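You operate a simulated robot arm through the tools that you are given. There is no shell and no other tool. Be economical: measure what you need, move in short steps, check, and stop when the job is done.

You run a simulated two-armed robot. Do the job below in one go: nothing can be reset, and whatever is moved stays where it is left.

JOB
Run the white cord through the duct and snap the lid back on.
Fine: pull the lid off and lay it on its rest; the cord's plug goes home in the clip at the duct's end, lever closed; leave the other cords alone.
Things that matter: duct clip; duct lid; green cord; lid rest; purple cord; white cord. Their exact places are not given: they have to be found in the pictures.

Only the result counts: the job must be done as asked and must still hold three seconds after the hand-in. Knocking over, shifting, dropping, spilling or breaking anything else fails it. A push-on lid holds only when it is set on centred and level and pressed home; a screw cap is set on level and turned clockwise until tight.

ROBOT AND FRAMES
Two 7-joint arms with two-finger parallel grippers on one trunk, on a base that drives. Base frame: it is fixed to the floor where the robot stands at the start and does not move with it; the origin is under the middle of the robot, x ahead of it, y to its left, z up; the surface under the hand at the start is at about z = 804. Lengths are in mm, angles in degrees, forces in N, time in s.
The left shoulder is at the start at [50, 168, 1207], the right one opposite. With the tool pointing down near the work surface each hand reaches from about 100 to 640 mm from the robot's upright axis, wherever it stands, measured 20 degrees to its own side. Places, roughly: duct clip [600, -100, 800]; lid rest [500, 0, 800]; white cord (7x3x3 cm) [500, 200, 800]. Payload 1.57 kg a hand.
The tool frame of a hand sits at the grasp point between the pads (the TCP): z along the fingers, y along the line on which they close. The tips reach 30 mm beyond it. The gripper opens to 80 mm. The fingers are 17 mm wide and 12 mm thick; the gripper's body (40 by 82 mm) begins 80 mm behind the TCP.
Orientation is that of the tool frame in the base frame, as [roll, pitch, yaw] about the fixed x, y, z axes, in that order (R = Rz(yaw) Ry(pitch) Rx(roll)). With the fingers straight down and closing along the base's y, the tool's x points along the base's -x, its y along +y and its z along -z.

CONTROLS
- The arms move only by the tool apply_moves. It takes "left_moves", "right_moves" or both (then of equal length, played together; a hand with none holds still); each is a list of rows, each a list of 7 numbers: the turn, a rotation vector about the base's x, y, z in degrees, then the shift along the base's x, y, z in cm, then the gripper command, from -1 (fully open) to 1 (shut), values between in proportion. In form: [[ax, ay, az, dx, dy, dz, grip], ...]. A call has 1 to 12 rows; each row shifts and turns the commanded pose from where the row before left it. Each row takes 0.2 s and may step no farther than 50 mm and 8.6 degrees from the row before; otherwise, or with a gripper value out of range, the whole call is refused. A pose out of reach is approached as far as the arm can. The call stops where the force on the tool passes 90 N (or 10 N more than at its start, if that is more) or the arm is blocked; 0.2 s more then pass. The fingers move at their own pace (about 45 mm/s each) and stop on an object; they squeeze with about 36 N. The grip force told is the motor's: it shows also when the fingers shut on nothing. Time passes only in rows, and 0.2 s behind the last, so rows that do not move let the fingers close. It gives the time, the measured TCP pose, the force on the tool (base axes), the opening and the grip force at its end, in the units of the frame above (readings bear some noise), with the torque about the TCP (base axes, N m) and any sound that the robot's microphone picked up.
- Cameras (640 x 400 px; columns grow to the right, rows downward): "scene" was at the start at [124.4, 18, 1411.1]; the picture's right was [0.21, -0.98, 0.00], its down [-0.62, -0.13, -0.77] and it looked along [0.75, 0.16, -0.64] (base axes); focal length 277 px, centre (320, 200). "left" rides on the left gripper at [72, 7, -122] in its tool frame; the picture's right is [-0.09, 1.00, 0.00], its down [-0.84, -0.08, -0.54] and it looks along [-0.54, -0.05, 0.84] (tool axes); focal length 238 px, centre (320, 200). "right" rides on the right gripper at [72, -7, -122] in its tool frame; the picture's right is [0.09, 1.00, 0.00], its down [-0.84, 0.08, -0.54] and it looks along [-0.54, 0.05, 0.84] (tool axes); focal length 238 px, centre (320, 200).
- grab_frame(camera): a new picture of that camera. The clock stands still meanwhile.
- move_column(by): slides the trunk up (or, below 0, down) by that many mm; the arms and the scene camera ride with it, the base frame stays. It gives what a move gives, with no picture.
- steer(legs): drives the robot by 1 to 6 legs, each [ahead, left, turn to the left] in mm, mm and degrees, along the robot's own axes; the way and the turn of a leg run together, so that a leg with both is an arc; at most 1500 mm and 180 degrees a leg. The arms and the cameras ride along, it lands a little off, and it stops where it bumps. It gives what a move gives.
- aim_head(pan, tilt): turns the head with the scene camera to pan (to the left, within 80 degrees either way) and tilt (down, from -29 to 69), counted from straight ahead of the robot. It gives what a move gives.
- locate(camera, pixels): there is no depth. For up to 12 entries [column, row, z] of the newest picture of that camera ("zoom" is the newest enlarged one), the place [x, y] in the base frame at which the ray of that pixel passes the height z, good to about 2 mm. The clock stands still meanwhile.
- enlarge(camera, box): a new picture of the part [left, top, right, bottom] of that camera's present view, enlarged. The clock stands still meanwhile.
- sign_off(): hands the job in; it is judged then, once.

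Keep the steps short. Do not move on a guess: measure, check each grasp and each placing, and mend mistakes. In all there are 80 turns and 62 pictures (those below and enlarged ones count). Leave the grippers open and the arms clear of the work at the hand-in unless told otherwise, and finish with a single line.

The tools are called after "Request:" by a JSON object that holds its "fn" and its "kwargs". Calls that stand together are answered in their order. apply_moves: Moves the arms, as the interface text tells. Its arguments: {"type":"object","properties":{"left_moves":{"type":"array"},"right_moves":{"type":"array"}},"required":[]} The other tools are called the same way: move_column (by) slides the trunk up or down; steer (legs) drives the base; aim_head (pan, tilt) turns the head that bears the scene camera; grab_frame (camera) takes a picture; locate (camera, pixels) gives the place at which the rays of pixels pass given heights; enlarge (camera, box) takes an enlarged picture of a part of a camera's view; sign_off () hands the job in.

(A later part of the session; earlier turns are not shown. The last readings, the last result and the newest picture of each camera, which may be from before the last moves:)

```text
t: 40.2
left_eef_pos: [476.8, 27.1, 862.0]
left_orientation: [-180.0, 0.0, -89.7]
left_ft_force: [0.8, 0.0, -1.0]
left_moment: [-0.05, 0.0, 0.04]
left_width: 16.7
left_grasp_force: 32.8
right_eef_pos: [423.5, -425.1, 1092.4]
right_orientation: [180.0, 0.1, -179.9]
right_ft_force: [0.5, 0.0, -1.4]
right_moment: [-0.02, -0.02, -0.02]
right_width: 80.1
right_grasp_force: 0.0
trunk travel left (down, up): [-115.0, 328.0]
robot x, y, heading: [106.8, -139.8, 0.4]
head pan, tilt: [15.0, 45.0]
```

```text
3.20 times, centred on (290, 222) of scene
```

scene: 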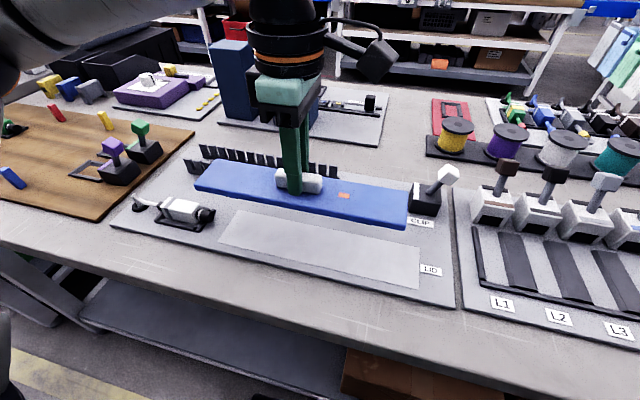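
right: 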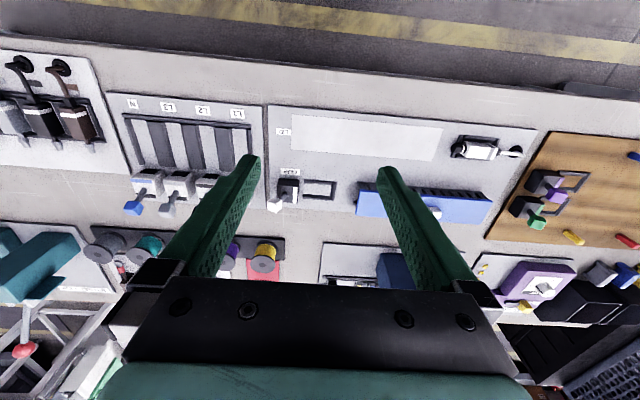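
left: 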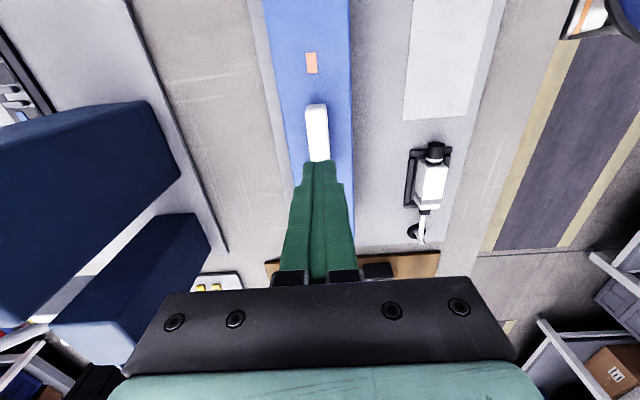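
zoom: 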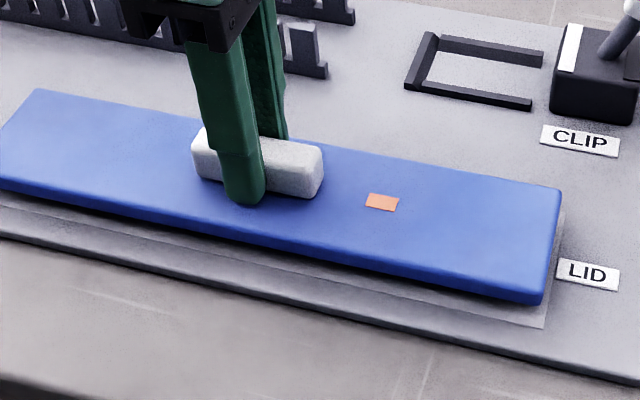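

Still a small gap. Lower on in 2 mm steps.

Request:
{"fn": "apply_moves", "kwargs": {"left_moves": [[0, 0, 0, 0, 0, -0.2, 1], [0, 0, 0, 0, 0, -0.2, 1], [0, 0, 0, 0, 0, -0.2, 1], [0, 0, 0, 0, 0, 0, 1]]}}

```text
t: 41.2
left_eef_pos: [476.1, 27.1, 857.4]
left_orientation: [-179.8, 0.0, -89.8]
left_ft_force: [0.4, 1.7, 16.1]
left_moment: [-0.17, 0.16, 0.01]
left_width: 17.2
left_grasp_force: 32.2
right_eef_pos: [423.5, -424.8, 1092.8]
right_orientation: [180.0, 0.1, -179.9]
right_ft_force: [-0.2, -0.1, 0.4]
right_moment: [-0.03, -0.01, -0.03]
right_width: 79.9
right_grasp_force: 0.0
trunk travel left (down, up): [-115.0, 328.0]
robot x, y, heading: [106.5, -139.5, 0.2]
head pan, tilt: [15.0, 45.0]
```

Contact (16 N). I open and rise.

Request:
{"fn": "apply_moves", "kwargs": {"left_moves": [[0, 0, 0, 0, 0, 0.1, -0.3], [0, 0, 0, 0, 0, 0, -0.4], [0, 0, 0, 0, 0, 0, -0.4], [0, 0, 0, 0, 0, 2, -0.4], [0, 0, 0, 0, 0, 4, -0.4], [0, 0, 0, 0, 0, 4, -0.4]]}}

Request:
{"fn": "grab_frame", "kwargs": {"camera": "scene"}}

```text
t: 42.6
left_eef_pos: [477.3, 26.1, 958.2]
left_orientation: [-179.9, -0.2, -89.7]
left_ft_force: [0.7, 0.2, 1.3]
left_moment: [-0.01, 0.0, -0.01]
left_width: 56.1
left_grasp_force: 0.1
right_eef_pos: [424.0, -424.8, 1091.9]
right_orientation: [179.9, 0.1, -179.8]
right_ft_force: [0.1, 0.7, -0.1]
right_moment: [0.01, -0.02, 0.0]
right_width: 79.9
right_grasp_force: 0.1
trunk travel left (down, up): [-115.0, 328.0]
robot x, y, heading: [106.7, -139.7, 0.3]
head pan, tilt: [15.0, 45.0]
```

```text
33 pictures are left
```

scene: 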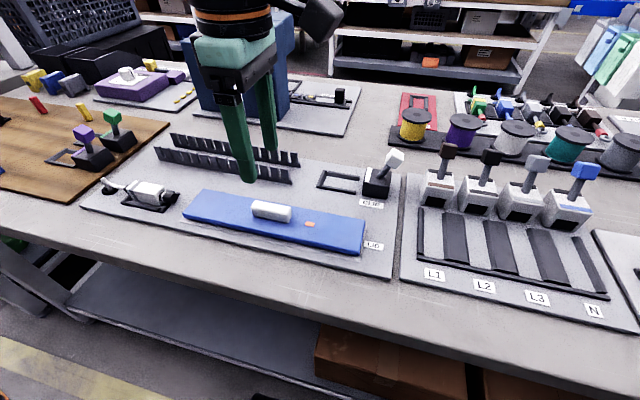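

The lid lies on its rest. Next I take the left hand over to the plug.

Request:
{"fn": "apply_moves", "kwargs": {"left_moves": [[0, 0, 0, 0, 2.8, 0, -0.5], [0, 0, 0, 0, 2.8, 0, -0.5], [0, 0, 0, 0, 2.8, 0, -0.5], [0, 0, 0, 0, 2.8, 0, -0.5], [0, 0, 0, 0, 2.8, 0, -0.5], [0, 0, 0, 0, 2.8, 0, -0.5], [0, 0, 0, 0, 2.8, 0, -0.5], [0, 0, 0, 0, 2.7, 0, -0.5], [0, 0, 0, 0, 0, 0, -0.5]]}}

Request:
{"fn": "grab_frame", "kwargs": {"camera": "left"}}

Request:
{"fn": "enlarge", "kwargs": {"camera": "scene", "box": [80, 120, 280, 245]}}

```text
t: 44.6
left_eef_pos: [478.3, 250.8, 955.6]
left_orientation: [180.0, 0.0, -89.7]
left_ft_force: [-0.7, 0.2, -0.7]
left_moment: [0.02, 0.0, 0.03]
left_width: 59.9
left_grasp_force: 0.0
right_eef_pos: [424.7, -425.1, 1092.1]
right_orientation: [179.9, 0.2, 180.0]
right_ft_force: [-0.4, 1.0, 0.3]
right_moment: [0.0, 0.02, 0.02]
right_width: 79.9
right_grasp_force: 0.1
trunk travel left (down, up): [-115.0, 328.0]
robot x, y, heading: [107.0, -140.4, 0.2]
head pan, tilt: [15.0, 45.0]
```

```text
32 pictures are left
```

left: 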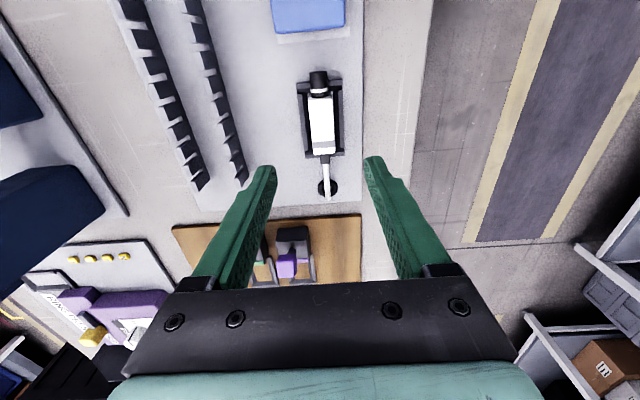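

```text
3.20 times, centred on (180, 182) of scene
```

zoom: 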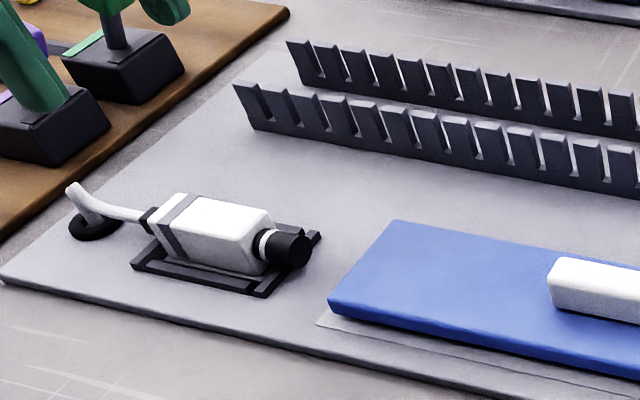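

Request:
{"fn": "enlarge", "kwargs": {"camera": "left", "box": [260, 55, 380, 205]}}

Request:
{"fn": "locate", "kwargs": {"camera": "scene", "pixels": [[152.2, 181.5, 835], [164.4, 185.8, 835], [128.4, 190, 825], [175, 198, 825], [156.9, 115, 811]]}}

```text
2.67 times, centred on (320, 130) of left
```

zoom: 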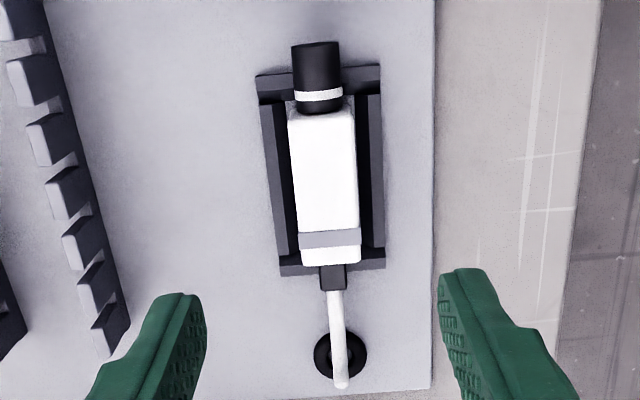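

```text
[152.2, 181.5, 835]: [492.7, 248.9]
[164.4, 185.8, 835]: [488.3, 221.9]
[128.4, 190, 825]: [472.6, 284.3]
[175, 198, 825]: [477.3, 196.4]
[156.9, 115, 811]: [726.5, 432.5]
```

Request:
{"fn": "locate", "kwargs": {"camera": "zoom", "pixels": [[289, 112, 840], [354, 110, 840], [301, 262, 840], [360, 262, 840], [289, 112, 830], [301, 262, 830], [316, 45, 835], [320, 105, 835], [256, 76, 815], [380, 66, 815], [386, 268, 815], [332, 290, 825]]}}

Request:
{"fn": "locate", "kwargs": {"camera": "scene", "pixels": [[137, 178, 840], [161, 206, 835], [164.4, 188.5, 840], [151, 185, 840], [152, 186, 830]]}}

```text
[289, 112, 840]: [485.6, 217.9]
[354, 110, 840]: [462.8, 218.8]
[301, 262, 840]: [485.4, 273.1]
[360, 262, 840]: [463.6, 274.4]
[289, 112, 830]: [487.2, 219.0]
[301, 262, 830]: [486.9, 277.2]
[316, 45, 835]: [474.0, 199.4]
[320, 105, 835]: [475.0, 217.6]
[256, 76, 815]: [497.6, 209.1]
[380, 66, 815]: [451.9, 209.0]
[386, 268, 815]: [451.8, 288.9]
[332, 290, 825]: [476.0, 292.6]
```

```text
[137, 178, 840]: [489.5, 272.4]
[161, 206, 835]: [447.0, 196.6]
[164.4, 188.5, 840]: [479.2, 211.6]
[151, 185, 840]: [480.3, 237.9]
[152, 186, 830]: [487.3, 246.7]
```

Plug body: x 463–486, y 218–274, top ≈840. I descend to z 853, tips at 823 above the cradle rails, and grip at (474.5,246).

Request:
{"fn": "apply_moves", "kwargs": {"left_moves": [[0, 0, 0, -0.38, -0.48, -3, -0.4], [0, 0, 0, 0, 0, -3, -0.4], [0, 0, 0, 0, 0, -2.5, -0.4], [0, 0, 0, 0, 0, -1.7, -0.4], [0, 0, 0, 0, 0, 0, -0.4], [0, 0, 0, 0, 0, 0, 1], [0, 0, 0, 0, 0, 0, 1], [0, 0, 0, 0, 0, 0, 1], [0, 0, 0, 0, 0, 0, 1]]}}

Request:
{"fn": "grab_frame", "kwargs": {"camera": "left"}}

Request:
{"fn": "enlarge", "kwargs": {"camera": "scene", "box": [80, 120, 280, 245]}}

```text
t: 46.6
left_eef_pos: [473.2, 244.8, 853.3]
left_orientation: [180.0, 0.0, -89.8]
left_ft_force: [0.7, -0.6, -0.3]
left_moment: [0.01, 0.01, -0.03]
left_width: 23.4
left_grasp_force: 31.9
right_eef_pos: [422.9, -425.4, 1092.4]
right_orientation: [179.9, 0.1, 180.0]
right_ft_force: [-0.2, -0.2, -0.1]
right_moment: [0.01, -0.01, 0.0]
right_width: 80.0
right_grasp_force: 0.0
trunk travel left (down, up): [-115.0, 328.0]
robot x, y, heading: [104.8, -142.6, 0.1]
head pan, tilt: [15.0, 45.0]
```

```text
29 pictures are left
```

left: 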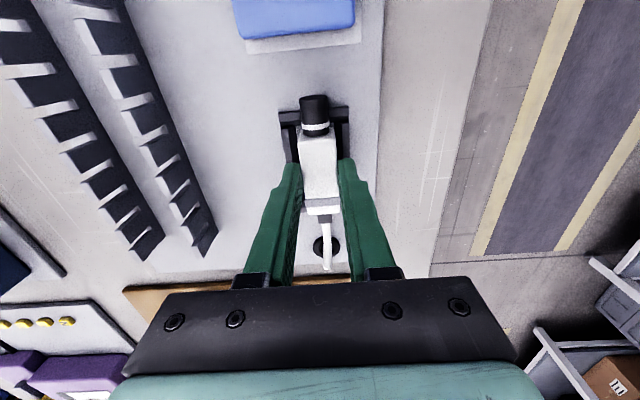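

```text
3.20 times, centred on (180, 182) of scene
```

zoom: 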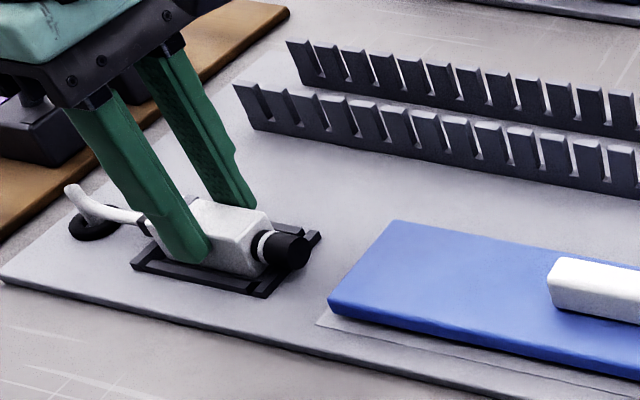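

Plug gripped (23.4 mm). I lift it 60 mm and look at the clip area.

Request:
{"fn": "apply_moves", "kwargs": {"left_moves": [[0, 0, 0, 0, 0, 0.5, 1], [0, 0, 0, 0, 0, 1, 1], [0, 0, 0, 0, 0, 1.5, 1], [0, 0, 0, 0, 0, 1.5, 1], [0, 0, 0, 0, 0, 1.5, 1], [0, 0, 0, 0, 0, 0, 1]]}}

Request:
{"fn": "enlarge", "kwargs": {"camera": "scene", "box": [300, 130, 420, 215]}}

Request:
{"fn": "grab_frame", "kwargs": {"camera": "scene"}}

```text
t: 48.0
left_eef_pos: [473.4, 245.5, 913.3]
left_orientation: [180.0, 0.0, -89.6]
left_ft_force: [0.1, 0.1, -0.9]
left_moment: [0.01, 0.02, -0.01]
left_width: 23.3
left_grasp_force: 35.4
right_eef_pos: [423.9, -424.5, 1091.6]
right_orientation: [179.9, 0.1, -180.0]
right_ft_force: [-0.3, 0.0, -0.3]
right_moment: [-0.01, 0.0, -0.01]
right_width: 79.8
right_grasp_force: 0.0
trunk travel left (down, up): [-115.0, 328.0]
robot x, y, heading: [107.2, -142.1, 0.0]
head pan, tilt: [15.0, 45.0]
```

```text
4.71 times, centred on (360, 172) of scene
```

zoom: 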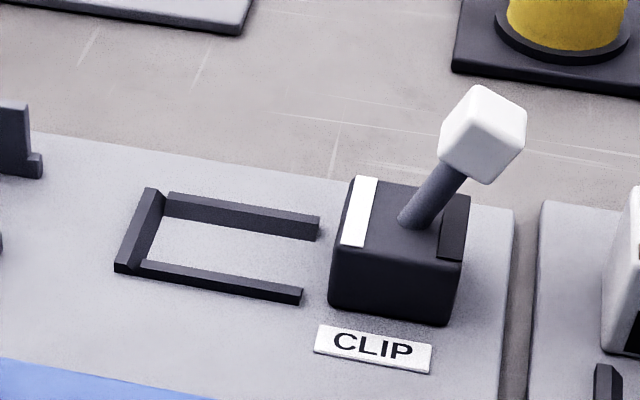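

```text
26 pictures are left
```

scene: 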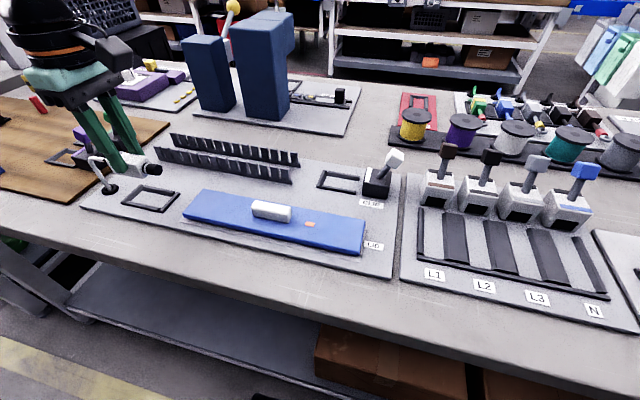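

Request:
{"fn": "locate", "kwargs": {"camera": "zoom", "pixels": [[150, 188, 819], [116, 262, 819], [303, 290, 819], [320, 217, 819], [332, 246, 845], [357, 176, 845], [463, 263, 845], [470, 195, 845], [330, 303, 811], [440, 323, 811], [115, 271, 811], [302, 304, 811]]}}

Request:
{"fn": "locate", "kwargs": {"camera": "scene", "pixels": [[291, 171, 835], [299, 153, 835], [155, 151, 835], [172, 135, 835], [290, 182, 811], [155, 160, 811], [299, 163, 811]]}}

```text
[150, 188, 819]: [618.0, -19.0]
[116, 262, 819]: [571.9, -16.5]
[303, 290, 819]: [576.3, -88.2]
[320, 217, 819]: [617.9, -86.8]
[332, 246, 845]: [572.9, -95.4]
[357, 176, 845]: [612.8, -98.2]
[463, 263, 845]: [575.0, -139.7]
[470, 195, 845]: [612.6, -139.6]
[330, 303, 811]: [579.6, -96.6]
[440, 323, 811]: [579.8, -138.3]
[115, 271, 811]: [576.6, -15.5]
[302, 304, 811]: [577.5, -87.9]
```

```text
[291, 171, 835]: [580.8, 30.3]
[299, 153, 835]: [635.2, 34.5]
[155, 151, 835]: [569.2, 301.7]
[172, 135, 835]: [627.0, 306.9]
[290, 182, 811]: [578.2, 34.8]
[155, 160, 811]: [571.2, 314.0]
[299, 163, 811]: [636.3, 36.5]
```

The clip box spans x 580–620, y -97 to -139, and its frame runs y -16 to -88, centred x≈599. The duct walls are at x≈575–628 with tops ≈838. The cord must turn into the duct at its left end (y≈306). I'll raise the plug a bit and drive left so the arm can reach there.

Request:
{"fn": "apply_moves", "kwargs": {"left_moves": [[0, 0, 0, 0, 0, 1.5, 1], [0, 0, 0, 0, -1, 1.5, 1]]}}

Request:
{"fn": "steer", "kwargs": {"legs": [[18, 160, 0]]}}

Request:
{"fn": "grab_frame", "kwargs": {"camera": "scene"}}

```text
t: 48.6
left_eef_pos: [475.3, 235.6, 944.5]
left_orientation: [-180.0, -0.1, -89.7]
left_ft_force: [0.1, 0.3, -0.8]
left_moment: [-0.02, -0.02, -0.03]
left_width: 23.0
left_grasp_force: 35.4
right_eef_pos: [423.3, -424.7, 1091.1]
right_orientation: [179.9, 0.1, -179.9]
right_ft_force: [-0.1, -0.3, -0.2]
right_moment: [-0.01, 0.0, -0.01]
right_width: 80.1
right_grasp_force: 0.0
trunk travel left (down, up): [-115.0, 328.0]
robot x, y, heading: [106.8, -140.5, 0.1]
head pan, tilt: [15.0, 45.0]
```

```text
t: 50.7
left_eef_pos: [492.6, 396.9, 944.4]
left_orientation: [180.0, 0.0, -89.5]
left_ft_force: [-0.3, -0.4, -0.5]
left_moment: [-0.02, -0.03, -0.01]
left_width: 23.1
left_grasp_force: 36.0
right_eef_pos: [441.5, -264.1, 1091.3]
right_orientation: [179.9, 0.2, -179.6]
right_ft_force: [0.0, 0.3, -0.2]
right_moment: [0.01, 0.0, 0.02]
right_width: 79.9
right_grasp_force: 0.1
trunk travel left (down, up): [-115.0, 328.0]
robot x, y, heading: [124.0, 17.2, 0.3]
head pan, tilt: [15.0, 45.0]
```

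```text
25 pictures are left
```

scene: 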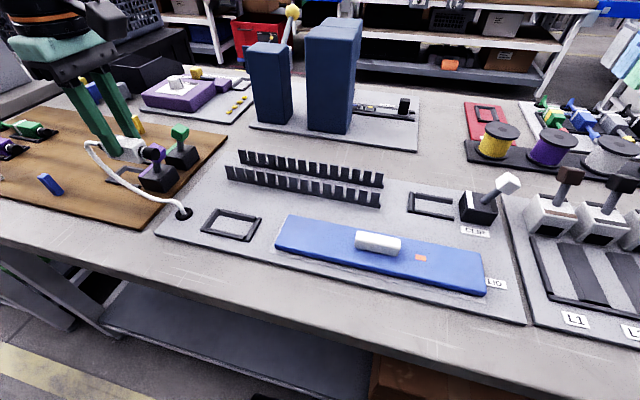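

The cord is a loose rope trailing from the plug. I move -y first, away from the purple and green clips, then +x to line up with the duct mouth.

Request:
{"fn": "apply_moves", "kwargs": {"left_moves": [[0, 0, 0, 0, -3, 0, 1], [0, 0, 0, 0, -3, 0, 1], [0, 0, 0, 0, -2.5, 0, 1], [0, 0, 0, 2.7, 0, 0, 1], [0, 0, 0, 2.7, 0, 0, 1], [0, 0, 0, 2.7, 0, 0, 1], [0, 0, 0, 2.7, 0, 0, 1], [0, 0, 0, 0, 0, 0, 1]]}}

Request:
{"fn": "grab_frame", "kwargs": {"camera": "scene"}}

```text
t: 52.5
left_eef_pos: [601.4, 312.0, 946.6]
left_orientation: [179.9, 0.0, -89.4]
left_ft_force: [-0.2, 1.2, -1.1]
left_moment: [0.0, 0.02, -0.02]
left_width: 23.1
left_grasp_force: 35.2
right_eef_pos: [442.6, -263.7, 1090.6]
right_orientation: [180.0, 0.1, -179.8]
right_ft_force: [0.6, -0.3, -0.6]
right_moment: [-0.01, 0.0, 0.0]
right_width: 80.0
right_grasp_force: 0.0
trunk travel left (down, up): [-115.0, 328.0]
robot x, y, heading: [126.9, 21.9, 0.2]
head pan, tilt: [15.0, 45.0]
```

```text
24 pictures are left
```

scene: 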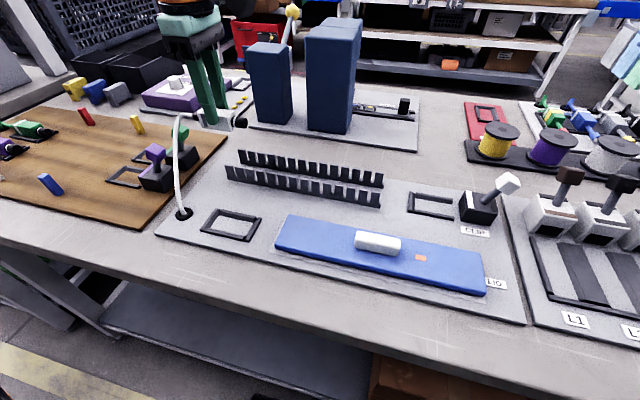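

Good. I lower the plug to z≈890, just above the walls, and also tuck the right hand back and up. Then I drive right to draw the cord along the duct.

Request:
{"fn": "apply_moves", "kwargs": {"left_moves": [[0, 0, 0, 0, 0, -2, 1], [0, 0, 0, 0, 0, -2, 1], [0, 0, 0, 0, -1, -1.6, 1], [0, 0, 0, 0, 0, 0, 1]], "right_moves": [[0, 0, 0, -3, 2, 2, -1], [0, 0, 0, -3, 2, 2, -1], [0, 0, 0, -3, 2, 2, -1], [0, 0, 0, 0, 0, 0, -1]]}}

Request:
{"fn": "steer", "kwargs": {"legs": [[0, -150, 0]]}}

Request:
{"fn": "grab_frame", "kwargs": {"camera": "scene"}}

```text
t: 53.5
left_eef_pos: [598.9, 302.4, 887.9]
left_orientation: [180.0, 0.0, -89.5]
left_ft_force: [0.7, 0.2, -0.9]
left_moment: [-0.02, 0.0, 0.01]
left_width: 22.9
left_grasp_force: 35.2
right_eef_pos: [377.8, -175.7, 1112.2]
right_orientation: [179.8, 0.1, -179.8]
right_ft_force: [0.5, 0.2, 0.0]
right_moment: [0.0, -0.02, 0.0]
right_width: 79.9
right_grasp_force: 0.1
right hand out of reach, approached as far as the arm can: row 1, 2, 3
trunk travel left (down, up): [-115.0, 328.0]
robot x, y, heading: [126.0, 21.7, 0.1]
head pan, tilt: [15.0, 45.0]
```

```text
t: 55.4
left_eef_pos: [600.8, 153.2, 889.2]
left_orientation: [-180.0, 0.0, -89.6]
left_ft_force: [0.3, 0.3, -0.9]
left_moment: [-0.04, 0.0, -0.01]
left_width: 22.9
left_grasp_force: 35.2
right_eef_pos: [378.6, -325.0, 1113.3]
right_orientation: [179.8, 0.1, -179.8]
right_ft_force: [0.3, 0.1, -1.0]
right_moment: [0.0, 0.0, 0.03]
right_width: 79.7
right_grasp_force: 0.1
trunk travel left (down, up): [-115.0, 328.0]
robot x, y, heading: [122.3, -128.8, 0.4]
head pan, tilt: [15.0, 45.0]
```

```text
23 pictures are left
```

scene: 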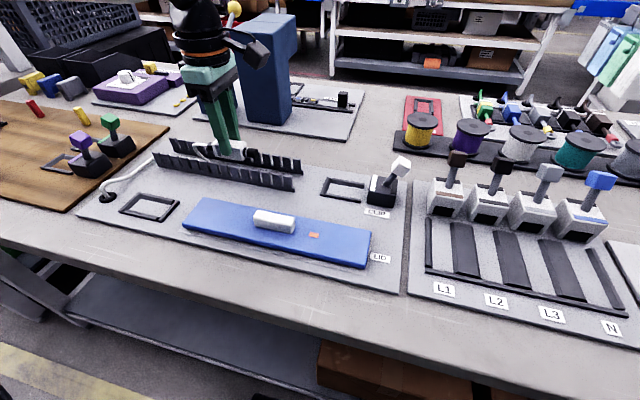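

The cord enters the duct's mouth nicely. I continue right 175 mm.

Request:
{"fn": "steer", "kwargs": {"legs": [[2, -175, 0]]}}

Request:
{"fn": "grab_frame", "kwargs": {"camera": "left"}}

Request:
{"fn": "grab_frame", "kwargs": {"camera": "scene"}}

```text
t: 57.7
left_eef_pos: [600.2, -19.3, 889.5]
left_orientation: [180.0, 0.0, -89.5]
left_ft_force: [0.7, 2.0, -1.2]
left_moment: [0.0, -0.03, 0.0]
left_width: 23.0
left_grasp_force: 35.6
right_eef_pos: [380.3, -498.8, 1112.5]
right_orientation: [179.8, 0.0, -179.5]
right_ft_force: [-0.7, 1.3, 0.3]
right_moment: [0.01, 0.02, 0.04]
right_width: 80.1
right_grasp_force: 0.0
trunk travel left (down, up): [-115.0, 328.0]
robot x, y, heading: [125.4, -302.3, 0.6]
head pan, tilt: [15.0, 45.0]
stopped in leg 1: the robot was blocked; the commanded pose is now the measured one
```

```text
22 pictures are left
```

left: 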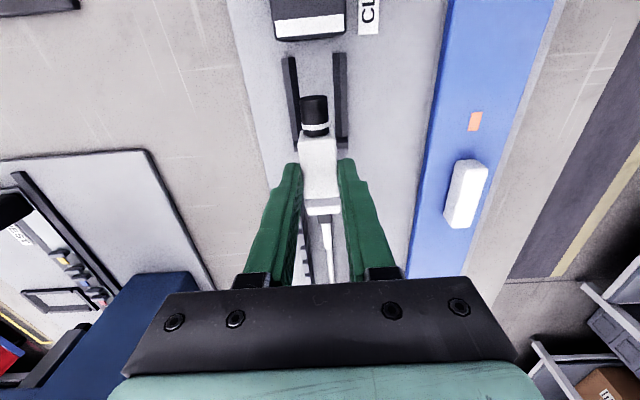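

```text
21 pictures are left
```

scene: 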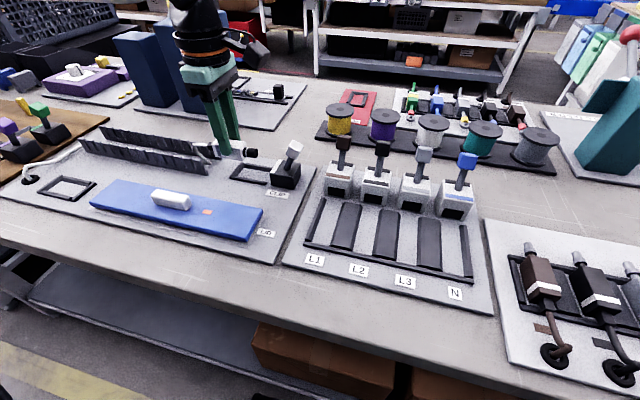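

The plug is at y=-19 just above the clip frame. I'll measure rails, box and plug in this view for alignment.

Request:
{"fn": "enlarge", "kwargs": {"camera": "left", "box": [250, 0, 390, 220]}}

Request:
{"fn": "locate", "kwargs": {"camera": "left", "pixels": [[283, 58, 818], [345, 53, 818], [275, 37, 811], [346, 34, 811], [275, 16, 838], [344, 14, 838], [302, 100, 866], [327, 98, 866]]}}

```text
1.82 times, centred on (320, 110) of left
```

zoom: 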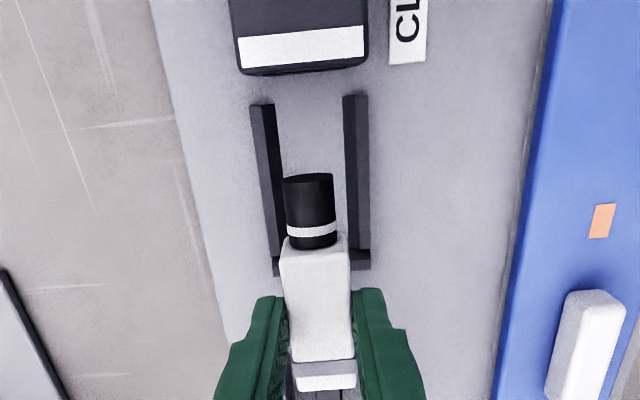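

```text
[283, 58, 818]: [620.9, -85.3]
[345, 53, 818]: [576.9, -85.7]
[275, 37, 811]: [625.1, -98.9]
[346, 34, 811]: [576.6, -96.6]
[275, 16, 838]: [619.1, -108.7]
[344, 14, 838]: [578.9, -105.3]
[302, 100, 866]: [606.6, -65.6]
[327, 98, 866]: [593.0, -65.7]
```

Rails and box are centred at x≈599 and the nose tip is 46 mm ahead of the TCP. I move to (599,-48) and lower gently toward z 857.

Request:
{"fn": "apply_moves", "kwargs": {"left_moves": [[0, 0, 0, -0.1, -1.5, 0, 1], [0, 0, 0, 0, -1.35, 0, 1], [0, 0, 0, 0, 0, -1, 1], [0, 0, 0, 0, 0, -1, 1], [0, 0, 0, 0, 0, -0.7, 1], [0, 0, 0, 0, 0, -0.5, 1], [0, 0, 0, 0, 0, 0, 1]]}}

Request:
{"fn": "enlarge", "kwargs": {"camera": "scene", "box": [180, 110, 320, 205]}}

```text
t: 59.3
left_eef_pos: [599.4, -48.1, 858.7]
left_orientation: [-179.8, 0.1, -89.3]
left_ft_force: [-2.0, 2.3, 13.7]
left_moment: [0.52, 0.13, 0.04]
left_width: 23.1
left_grasp_force: 35.2
right_eef_pos: [380.7, -499.1, 1112.2]
right_orientation: [179.8, 0.2, -179.6]
right_ft_force: [0.2, 0.2, 0.1]
right_moment: [0.02, 0.02, 0.0]
right_width: 80.0
right_grasp_force: 0.0
trunk travel left (down, up): [-115.0, 328.0]
robot x, y, heading: [127.3, -301.8, 0.4]
head pan, tilt: [15.0, 45.0]
```

```text
4.21 times, centred on (250, 158) of scene
```

zoom: 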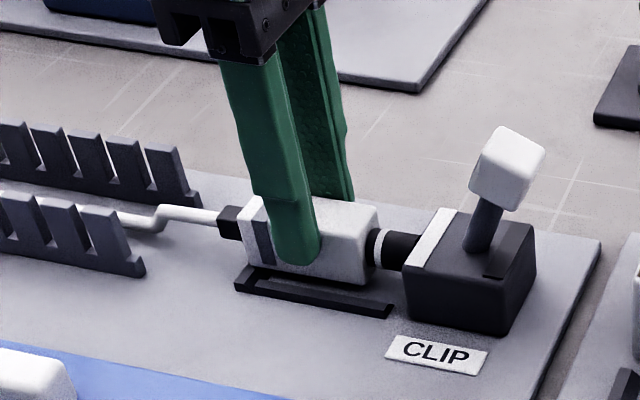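

13.7 N with a moment says the plug's rear touches the frame's end bar before the nose enters. I raise 2 mm, slide in 6 mm and watch the force.

Request:
{"fn": "apply_moves", "kwargs": {"left_moves": [[0, 0, 0, 0, 0, 0.2, 1], [0, 0, 0, 0, -0.2, 0, 1], [0, 0, 0, 0, -0.2, 0, 1], [0, 0, 0, 0, -0.2, 0, 1], [0, 0, 0, 0, 0, 0, 1]]}}

Request:
{"fn": "enlarge", "kwargs": {"camera": "left", "box": [260, 30, 380, 230]}}

```text
t: 60.5
left_eef_pos: [599.4, -53.5, 859.1]
left_orientation: [180.0, 0.0, -89.4]
left_ft_force: [-0.5, -0.4, -0.5]
left_moment: [0.02, 0.0, 0.02]
left_width: 23.1
left_grasp_force: 35.3
right_eef_pos: [381.9, -497.8, 1113.5]
right_orientation: [179.8, 0.1, -179.5]
right_ft_force: [0.2, -0.3, 0.3]
right_moment: [0.0, 0.01, 0.02]
right_width: 79.9
right_grasp_force: 0.1
trunk travel left (down, up): [-115.0, 328.0]
robot x, y, heading: [128.6, -305.1, 0.5]
head pan, tilt: [15.0, 45.0]
```

```text
2.00 times, centred on (320, 130) of left
```

zoom: 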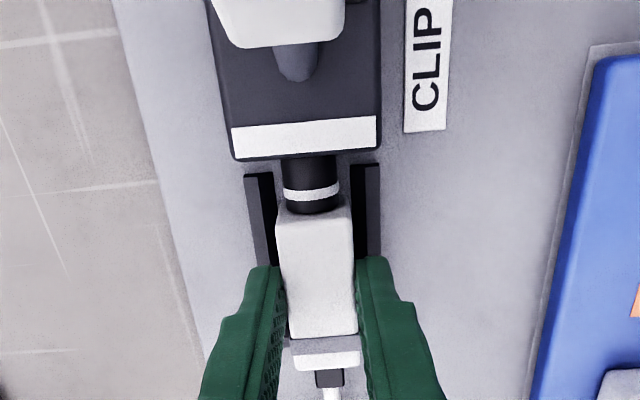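

No force yet: the nose seems to be entering. I push on 6 mm.

Request:
{"fn": "apply_moves", "kwargs": {"left_moves": [[0, 0, 0, 0, -0.2, 0, 1], [0, 0, 0, 0, -0.2, 0, 1], [0, 0, 0, 0, -0.2, 0, 1], [0, 0, 0, 0, 0, 0, 1]]}}

```text
t: 61.5
left_eef_pos: [599.7, -60.1, 859.2]
left_orientation: [180.0, 0.0, -89.4]
left_ft_force: [0.1, -0.4, -1.0]
left_moment: [0.02, 0.02, 0.01]
left_width: 22.9
left_grasp_force: 35.4
right_eef_pos: [381.5, -498.3, 1112.7]
right_orientation: [179.8, 0.1, -179.6]
right_ft_force: [-0.1, 0.6, 0.5]
right_moment: [0.03, -0.04, -0.02]
right_width: 80.0
right_grasp_force: 0.1
trunk travel left (down, up): [-115.0, 328.0]
robot x, y, heading: [126.9, -304.2, 0.3]
head pan, tilt: [15.0, 45.0]
```

It is about 9 mm into the box with no resistance. I lower 6 mm toward the seat height, gently.

Request:
{"fn": "apply_moves", "kwargs": {"left_moves": [[0, 0, 0, 0, 0, -0.2, 1], [0, 0, 0, 0, 0, -0.2, 1], [0, 0, 0, 0, 0, -0.2, 1], [0, 0, 0, 0, 0, 0, 1]]}}

Request:
{"fn": "enlarge", "kwargs": {"camera": "scene", "box": [180, 110, 320, 205]}}

```text
t: 62.5
left_eef_pos: [600.1, -60.2, 852.7]
left_orientation: [179.9, 0.1, -89.4]
left_ft_force: [-0.5, -0.1, -1.0]
left_moment: [0.01, 0.05, -0.01]
left_width: 22.9
left_grasp_force: 35.8
right_eef_pos: [381.1, -499.5, 1112.7]
right_orientation: [179.8, 0.0, -179.6]
right_ft_force: [0.4, 0.5, 0.5]
right_moment: [0.0, 0.0, 0.0]
right_width: 79.9
right_grasp_force: 0.0
trunk travel left (down, up): [-115.0, 328.0]
robot x, y, heading: [128.9, -300.0, 0.6]
head pan, tilt: [15.0, 45.0]
```

```text
4.21 times, centred on (250, 158) of scene
```

zoom: 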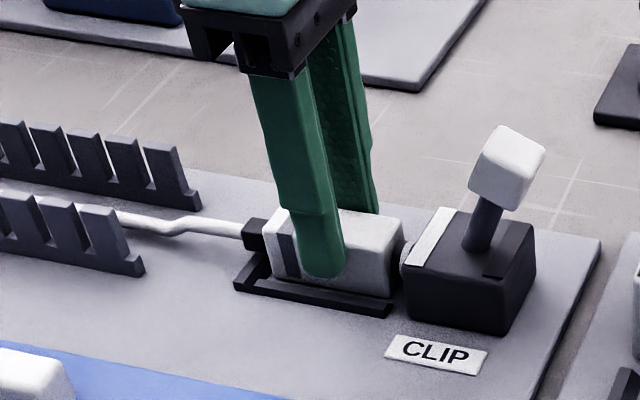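

It's down at 853 in the frame. I now push home in 2 mm steps until it resists.

Request:
{"fn": "apply_moves", "kwargs": {"left_moves": [[0, 0, 0, 0, -0.2, 0, 1], [0, 0, 0, 0, -0.2, 0, 1], [0, 0, 0, 0, -0.2, 0, 1], [0, 0, 0, 0, -0.2, 0, 1], [0, 0, 0, 0, 0, 0, 1]]}}

Request:
{"fn": "enlarge", "kwargs": {"camera": "left", "box": [260, 30, 380, 230]}}

```text
t: 63.7
left_eef_pos: [598.6, -64.4, 853.3]
left_orientation: [-179.8, 0.2, -89.3]
left_ft_force: [1.9, 28.1, 9.5]
left_moment: [0.62, -0.01, 0.0]
left_width: 23.2
left_grasp_force: 35.5
right_eef_pos: [379.6, -496.7, 1113.2]
right_orientation: [179.9, 0.1, -179.6]
right_ft_force: [0.3, -0.6, 0.9]
right_moment: [0.01, -0.01, 0.01]
right_width: 79.9
right_grasp_force: 0.0
trunk travel left (down, up): [-115.0, 328.0]
robot x, y, heading: [130.5, -305.3, 0.5]
head pan, tilt: [15.0, 45.0]
```

```text
2.00 times, centred on (320, 130) of left
```

zoom: 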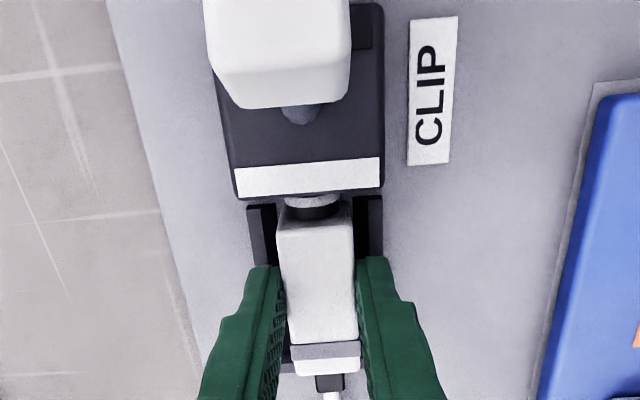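

28 N resistance with the white ring at the box face. I press a little more to learn if it's the end stop.

Request:
{"fn": "apply_moves", "kwargs": {"left_moves": [[0, 0, 0, 0, -0.3, 0, 1], [0, 0, 0, 0, 0, 0, 1]]}}

```text
t: 64.3
left_eef_pos: [600.4, -68.8, 852.8]
left_orientation: [180.0, 0.4, -89.4]
left_ft_force: [1.3, 28.5, 5.4]
left_moment: [0.68, -0.05, -0.05]
left_width: 23.0
left_grasp_force: 35.4
right_eef_pos: [380.9, -495.0, 1112.7]
right_orientation: [179.9, 0.1, -179.4]
right_ft_force: [-0.3, 0.9, 0.7]
right_moment: [0.0, 0.0, 0.02]
right_width: 80.0
right_grasp_force: 0.1
trunk travel left (down, up): [-115.0, 328.0]
robot x, y, heading: [124.5, -302.8, 0.4]
head pan, tilt: [15.0, 45.0]
```

Request:
{"fn": "enlarge", "kwargs": {"camera": "left", "box": [260, 30, 380, 230]}}

```text
2.00 times, centred on (320, 130) of left
```

zoom: 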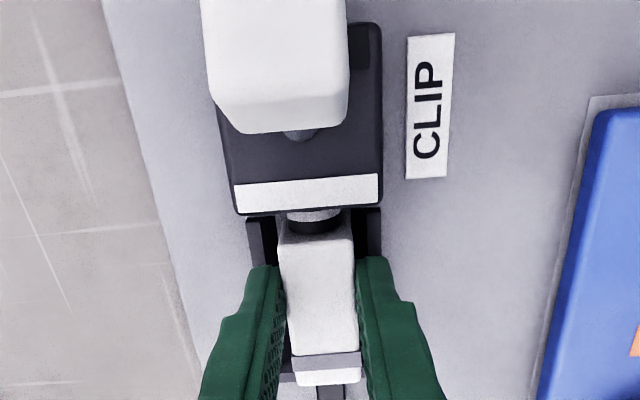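

The plug slid in the grip while the ring stayed at the box face, so it's bottomed home. I release, rise, and measure the lever.

Request:
{"fn": "apply_moves", "kwargs": {"left_moves": [[0, 0, 0, 0, 0.3, 0, 1], [0, 0, 0, 0, 0, 0, -0.2], [0, 0, 0, 0, 0, 0, -0.2], [0, 0, 0, 0, 0, 0, -0.2], [0, 0, 0, 0, 0, 2, -0.2], [0, 0, 0, 0, 0, 3, -0.2], [0, 0, 0, 0, 0, 3, -0.2], [0, 0, 0, 0, 0, 2, -0.2]]}}

Request:
{"fn": "grab_frame", "kwargs": {"camera": "left"}}

Request:
{"fn": "enlarge", "kwargs": {"camera": "scene", "box": [100, 110, 320, 235]}}

```text
t: 66.1
left_eef_pos: [597.4, -68.4, 952.1]
left_orientation: [-180.0, 0.1, -89.4]
left_ft_force: [-0.1, -0.6, -0.3]
left_moment: [-0.03, -0.02, -0.01]
left_width: 48.1
left_grasp_force: 0.1
right_eef_pos: [381.9, -498.1, 1112.1]
right_orientation: [179.8, 0.2, -179.5]
right_ft_force: [-0.2, -0.1, -1.6]
right_moment: [0.0, -0.02, 0.0]
right_width: 79.8
right_grasp_force: 0.2
trunk travel left (down, up): [-115.0, 328.0]
robot x, y, heading: [126.2, -300.0, 0.7]
head pan, tilt: [15.0, 45.0]
```

```text
14 pictures are left
```

left: 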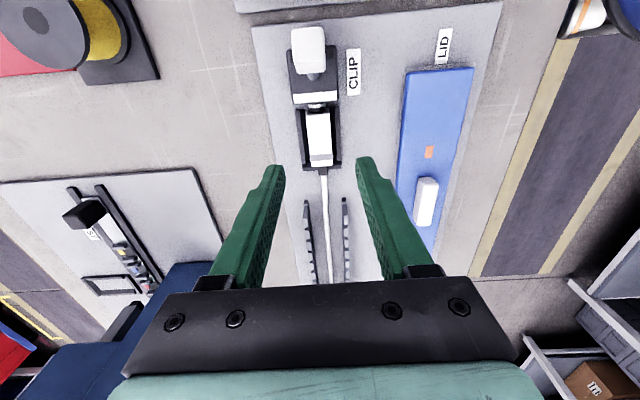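

```text
2.91 times, centred on (210, 172) of scene
```

zoom: 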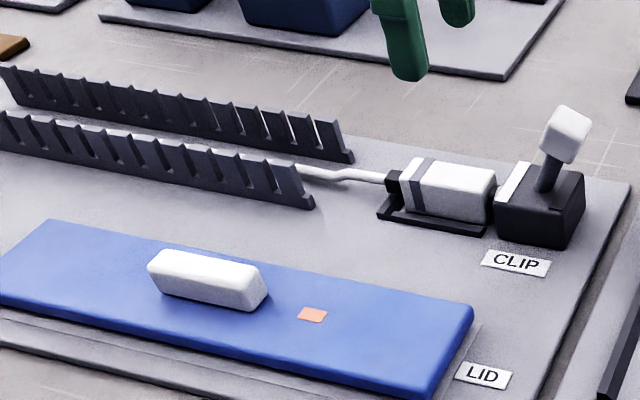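

Request:
{"fn": "locate", "kwargs": {"camera": "left", "pixels": [[308, 50, 860], [308, 50, 890], [312, 74, 840]]}}

Request:
{"fn": "locate", "kwargs": {"camera": "zoom", "pixels": [[566, 135, 860], [566, 135, 890], [546, 187, 838], [498, 205, 828], [497, 163, 840]]}}

```text
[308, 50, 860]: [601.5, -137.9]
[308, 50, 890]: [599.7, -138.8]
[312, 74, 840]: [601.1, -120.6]
```

```text
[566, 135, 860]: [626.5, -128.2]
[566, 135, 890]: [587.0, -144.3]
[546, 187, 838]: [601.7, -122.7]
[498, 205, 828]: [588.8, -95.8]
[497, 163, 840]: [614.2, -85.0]
```

The knob sits at (600,-138.5,879) and the pivot at (601,-121.5,838). The lever leans away from the plug, so it should close toward +y. The right hand can push it if the base stands at y≈60. I retract the left hand and drive left.

Request:
{"fn": "apply_moves", "kwargs": {"left_moves": [[0, 0, 0, -2, 0, 3, -0.2], [0, 0, 0, -3, 0, 3, -0.2], [0, 0, 0, -4, 1, 2, -0.2], [0, 0, 0, -3, 1, 0, -0.2]]}}

Request:
{"fn": "steer", "kwargs": {"legs": [[0, 365, 0]]}}

```text
t: 67.1
left_eef_pos: [478.9, -46.0, 1034.3]
left_orientation: [-179.9, -0.1, -89.4]
left_ft_force: [0.6, 1.2, 1.2]
left_moment: [-0.01, 0.03, 0.01]
left_width: 47.9
left_grasp_force: 0.2
right_eef_pos: [381.9, -497.5, 1113.3]
right_orientation: [179.8, 0.1, -179.5]
right_ft_force: [-0.1, 0.6, -0.4]
right_moment: [0.0, -0.01, -0.02]
right_width: 79.8
right_grasp_force: 0.1
trunk travel left (down, up): [-115.0, 328.0]
robot x, y, heading: [126.8, -301.8, 0.5]
head pan, tilt: [15.0, 45.0]
```

```text
t: 70.9
left_eef_pos: [478.1, 320.3, 1034.1]
left_orientation: [180.0, 0.0, -89.6]
left_ft_force: [-0.4, 1.1, 0.7]
left_moment: [-0.03, -0.04, 0.0]
left_width: 48.0
left_grasp_force: 0.1
right_eef_pos: [378.4, -130.3, 1113.0]
right_orientation: [179.8, 0.2, -179.8]
right_ft_force: [-0.5, -0.2, 0.6]
right_moment: [0.0, -0.02, 0.0]
right_width: 79.9
right_grasp_force: 0.1
trunk travel left (down, up): [-115.0, 328.0]
robot x, y, heading: [120.8, 65.7, 0.3]
head pan, tilt: [15.0, 45.0]
```

Right hand, fingers shut, goes to (600,-170,950).

Request:
{"fn": "apply_moves", "kwargs": {"right_moves": [[0, 0, 0, 2, -0.7, -3, 1], [0, 0, 0, 3.5, -0.7, -3, 1], [0, 0, 0, 4, -0.7, -3, 1], [0, 0, 0, 4, -0.7, -3, 1], [0, 0, 0, 4, -0.6, -2.3, 1], [0, 0, 0, 3, -0.6, -2, 1], [0, 0, 0, 1.7, 0, 0, 1], [0, 0, 0, 0, 0, 0, 1]]}}

Request:
{"fn": "aim_head", "kwargs": {"pan": -20, "tilt": 45}}

Request:
{"fn": "grab_frame", "kwargs": {"camera": "right"}}

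```text
refused: row 3 steps farther than a row can; nothing moved
```

```text
t: 71.9
left_eef_pos: [478.4, 320.0, 1035.1]
left_orientation: [-180.0, 0.0, -89.6]
left_ft_force: [-0.7, -0.5, -0.3]
left_moment: [-0.01, -0.02, -0.01]
left_width: 48.0
left_grasp_force: 0.0
right_eef_pos: [378.3, -131.1, 1112.2]
right_orientation: [179.9, 0.1, -179.7]
right_ft_force: [-0.5, 0.0, 0.2]
right_moment: [-0.04, -0.03, 0.02]
right_width: 80.1
right_grasp_force: 0.1
trunk travel left (down, up): [-115.0, 328.0]
robot x, y, heading: [127.1, 65.6, 0.4]
head pan, tilt: [-20.0, 45.0]
```

```text
12 pictures are left
```

right: 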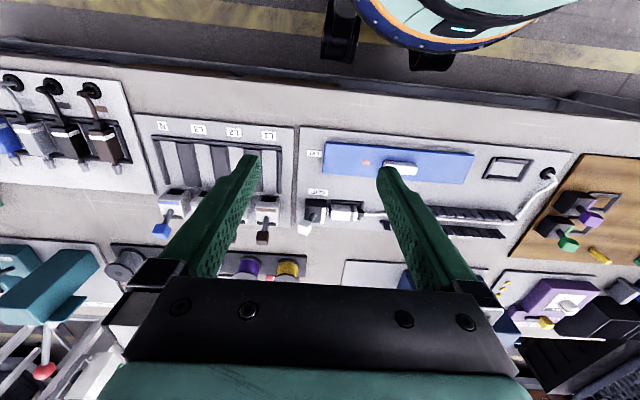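

Rows were too long, so nothing moved. I'll check the L1 lever's place in this view, then go in shorter rows.

Request:
{"fn": "locate", "kwargs": {"camera": "right", "pixels": [[262, 237, 885], [268, 205, 850], [281, 205, 850], [303, 228, 880], [312, 210, 838]]}}

Request:
{"fn": "apply_moves", "kwargs": {"right_moves": [[0, 0, 0, 2.8, -0.7, -2.5, 1], [0, 0, 0, 2.8, -0.7, -2.5, 1], [0, 0, 0, 2.8, -0.7, -2.5, 1], [0, 0, 0, 2.8, -0.7, -2.5, 1], [0, 0, 0, 2.8, -0.7, -2.5, 1], [0, 0, 0, 2.8, -0.5, -2.5, 1], [0, 0, 0, 2.8, 0, -1, 1], [0, 0, 0, 2.6, 0, 0, 1], [0, 0, 0, 0, 0, 0, 1]]}}

```text
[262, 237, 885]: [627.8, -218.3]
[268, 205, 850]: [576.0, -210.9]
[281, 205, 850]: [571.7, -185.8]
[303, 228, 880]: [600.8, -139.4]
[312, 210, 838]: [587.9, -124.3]
```

```text
t: 73.9
left_eef_pos: [478.0, 321.0, 1034.3]
left_orientation: [-180.0, -0.1, -89.6]
left_ft_force: [0.1, 0.3, 0.0]
left_moment: [0.0, -0.01, 0.02]
left_width: 47.9
left_grasp_force: 0.1
right_eef_pos: [601.8, -171.0, 951.7]
right_orientation: [179.7, 0.1, -179.7]
right_ft_force: [-0.2, 0.2, -0.5]
right_moment: [0.03, -0.02, 0.04]
right_width: 0.0
right_grasp_force: 21.1
trunk travel left (down, up): [-115.0, 328.0]
robot x, y, heading: [127.1, 65.8, 0.2]
head pan, tilt: [-20.0, 45.0]
```

Clear on both sides. I descend to z 898 and push +y in 5 mm steps.

Request:
{"fn": "apply_moves", "kwargs": {"right_moves": [[0, 0, 0, 0, 0, -2.7, 1], [0, 0, 0, 0, 0, -2.7, 1], [0, 0, 0, 0, 0.5, 0, 1], [0, 0, 0, 0, 0.5, 0, 1], [0, 0, 0, 0, 0.5, 0, 1], [0, 0, 0, 0, 0.5, 0, 1], [0, 0, 0, 0, 0.5, 0, 1], [0, 0, 0, 0, 0, 0, 1]]}}

```text
t: 75.7
left_eef_pos: [478.3, 320.7, 1035.0]
left_orientation: [180.0, 0.1, -89.6]
left_ft_force: [1.0, 0.6, -0.3]
left_moment: [-0.01, 0.02, -0.02]
left_width: 47.8
left_grasp_force: 0.1
right_eef_pos: [597.9, -145.4, 898.5]
right_orientation: [179.7, 0.1, -179.7]
right_ft_force: [-0.2, 0.6, -0.1]
right_moment: [-0.01, 0.01, -0.02]
right_width: 0.2
right_grasp_force: 21.1
trunk travel left (down, up): [-115.0, 328.0]
robot x, y, heading: [124.9, 67.0, 0.0]
head pan, tilt: [-20.0, 45.0]
```

Request:
{"fn": "apply_moves", "kwargs": {"right_moves": [[0, 0, 0, 0, 0.5, 0, 1], [0, 0, 0, 0, 0.5, 0, 1], [0, 0, 0, 0, 0.5, 0, 1], [0, 0, 0, 0, 0.5, 0, 1], [0, 0, 0, 0, 0, 0, 1]]}}

Request:
{"fn": "grab_frame", "kwargs": {"camera": "scene"}}

```text
t: 76.9
left_eef_pos: [477.4, 319.9, 1034.9]
left_orientation: [179.9, 0.0, -89.6]
left_ft_force: [-1.0, 0.2, 0.0]
left_moment: [-0.02, 0.0, 0.02]
left_width: 48.0
left_grasp_force: 0.1
right_eef_pos: [599.5, -127.0, 899.4]
right_orientation: [179.8, 0.1, -179.9]
right_ft_force: [0.5, -3.5, 0.5]
right_moment: [-0.04, 0.02, 0.0]
right_width: 0.0
right_grasp_force: 21.5
trunk travel left (down, up): [-115.0, 328.0]
robot x, y, heading: [122.1, 67.4, 0.2]
head pan, tilt: [-20.0, 45.0]
```

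```text
11 pictures are left
```

scene: 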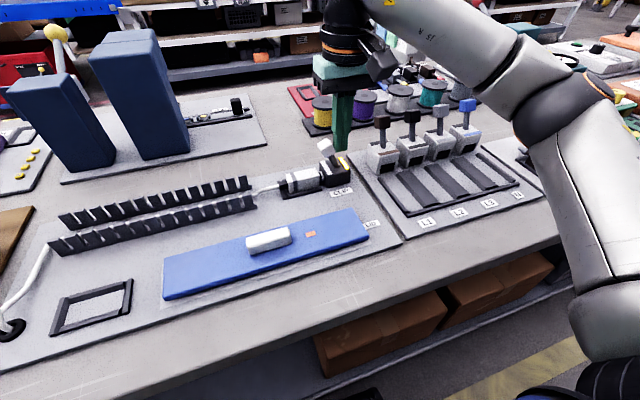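

The lever swings toward the plug. I keep pushing, following the arc down.

Request:
{"fn": "apply_moves", "kwargs": {"right_moves": [[0, 0, 0, 0, 0.5, -0.2, 1], [0, 0, 0, 0, 0.5, -0.3, 1], [0, 0, 0, 0, 0.5, -0.3, 1], [0, 0, 0, 0, 0.5, -0.3, 1], [0, 0, 0, 0, 0, 0, 1]]}}

Request:
{"fn": "enlarge", "kwargs": {"camera": "scene", "box": [250, 110, 390, 200]}}

```text
t: 78.0
left_eef_pos: [477.0, 317.4, 1034.1]
left_orientation: [-180.0, 0.1, -89.8]
left_ft_force: [-0.7, -0.3, 0.3]
left_moment: [-0.02, -0.03, 0.01]
left_width: 48.0
left_grasp_force: 0.1
right_eef_pos: [599.1, -125.0, 895.7]
right_orientation: [-178.6, 0.9, 178.4]
right_ft_force: [-10.1, -19.1, 12.8]
right_moment: [-0.3, 0.33, 0.24]
right_width: 0.0
right_grasp_force: 20.9
trunk travel left (down, up): [-115.0, 328.0]
robot x, y, heading: [123.9, 65.8, -0.1]
head pan, tilt: [-20.0, 45.0]
stopped in row 5 (right hand): the force on the tool passed its limit at 92 N (the readings are from after the stop); the commanded pose is now the measured one
```

```text
4.44 times, centred on (320, 155) of scene
```

zoom: 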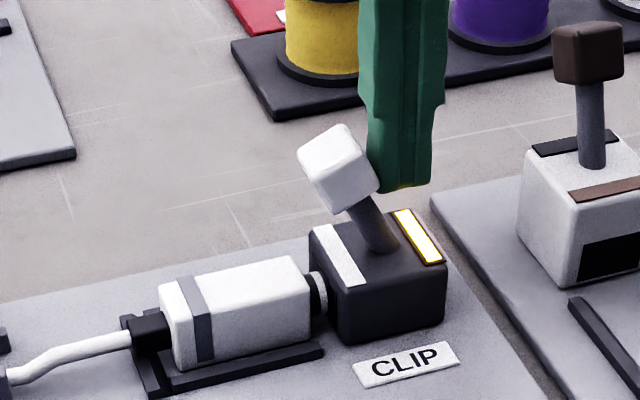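

The lever hit its end stop and the clip's lamp lit. I back the right hand off and inspect the lamp and plug closely.

Request:
{"fn": "apply_moves", "kwargs": {"right_moves": [[0, 0, 0, 0, -1, 0, 1], [0, 0, 0, 0, -1.5, 0, 1], [0, 0, 0, 0, -1.2, 1, 1], [0, 0, 0, 0, 0, 4, 1], [0, 0, 0, 0, 0, 4, 1], [0, 0, 0, -4, 0, 2, 1], [0, 0, 0, -4, 0, 2, 1], [0, 0, 0, -4, 0, 2, 1], [0, 0, 0, 0, 0, 0, 1]]}}

Request:
{"fn": "enlarge", "kwargs": {"camera": "scene", "box": [270, 125, 360, 205]}}

```text
t: 80.0
left_eef_pos: [478.5, 318.6, 1033.5]
left_orientation: [180.0, 0.0, -89.8]
left_ft_force: [-0.2, 0.7, -0.2]
left_moment: [-0.02, 0.01, -0.02]
left_width: 48.1
left_grasp_force: 0.1
right_eef_pos: [479.9, -158.2, 1043.0]
right_orientation: [-178.8, 0.8, 178.5]
right_ft_force: [-0.6, 0.3, 0.8]
right_moment: [0.02, 0.01, -0.01]
right_width: 0.0
right_grasp_force: 20.6
trunk travel left (down, up): [-115.0, 328.0]
robot x, y, heading: [124.7, 63.0, 0.1]
head pan, tilt: [-20.0, 45.0]
```

```text
5.00 times, centred on (315, 165) of scene
```

zoom: 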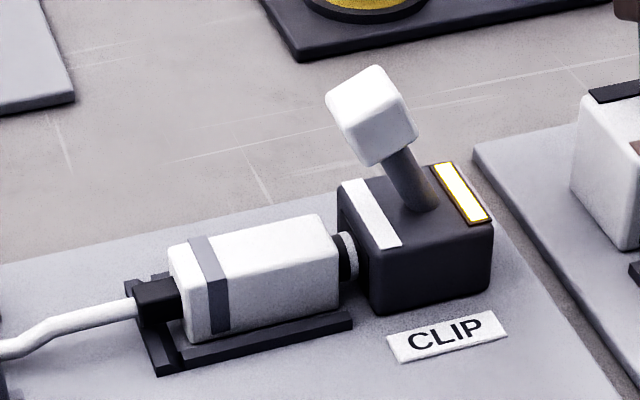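

The ring is at the box face, the lever is over and the lamp is lit, so the clip holds. Now I check the cord along the duct before the lid.

Request:
{"fn": "enlarge", "kwargs": {"camera": "scene", "box": [0, 165, 270, 335]}}

```text
2.35 times, centred on (135, 250) of scene
```

zoom: 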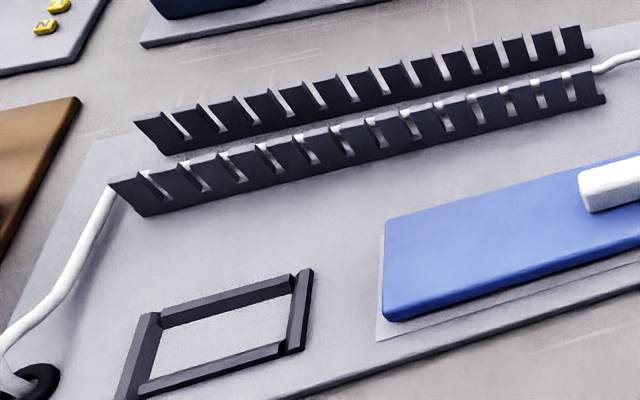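

The cord lies inside the duct behind the front wall. Now I go back for the lid: drive so the left arm can reach the knob.

Request:
{"fn": "steer", "kwargs": {"legs": [[-18, -205, 0]]}}

```text
t: 82.4
left_eef_pos: [459.9, 117.1, 1035.0]
left_orientation: [-180.0, 0.0, -89.5]
left_ft_force: [-0.8, -0.6, -0.7]
left_moment: [0.02, -0.01, 0.04]
left_width: 47.7
left_grasp_force: 0.0
right_eef_pos: [463.4, -359.1, 1044.1]
right_orientation: [-178.9, 0.8, 178.8]
right_ft_force: [-0.1, -0.2, 0.1]
right_moment: [0.01, 0.02, -0.01]
right_width: 0.0
right_grasp_force: 21.0
trunk travel left (down, up): [-115.0, 328.0]
robot x, y, heading: [109.2, -136.5, 0.5]
head pan, tilt: [-20.0, 45.0]
```

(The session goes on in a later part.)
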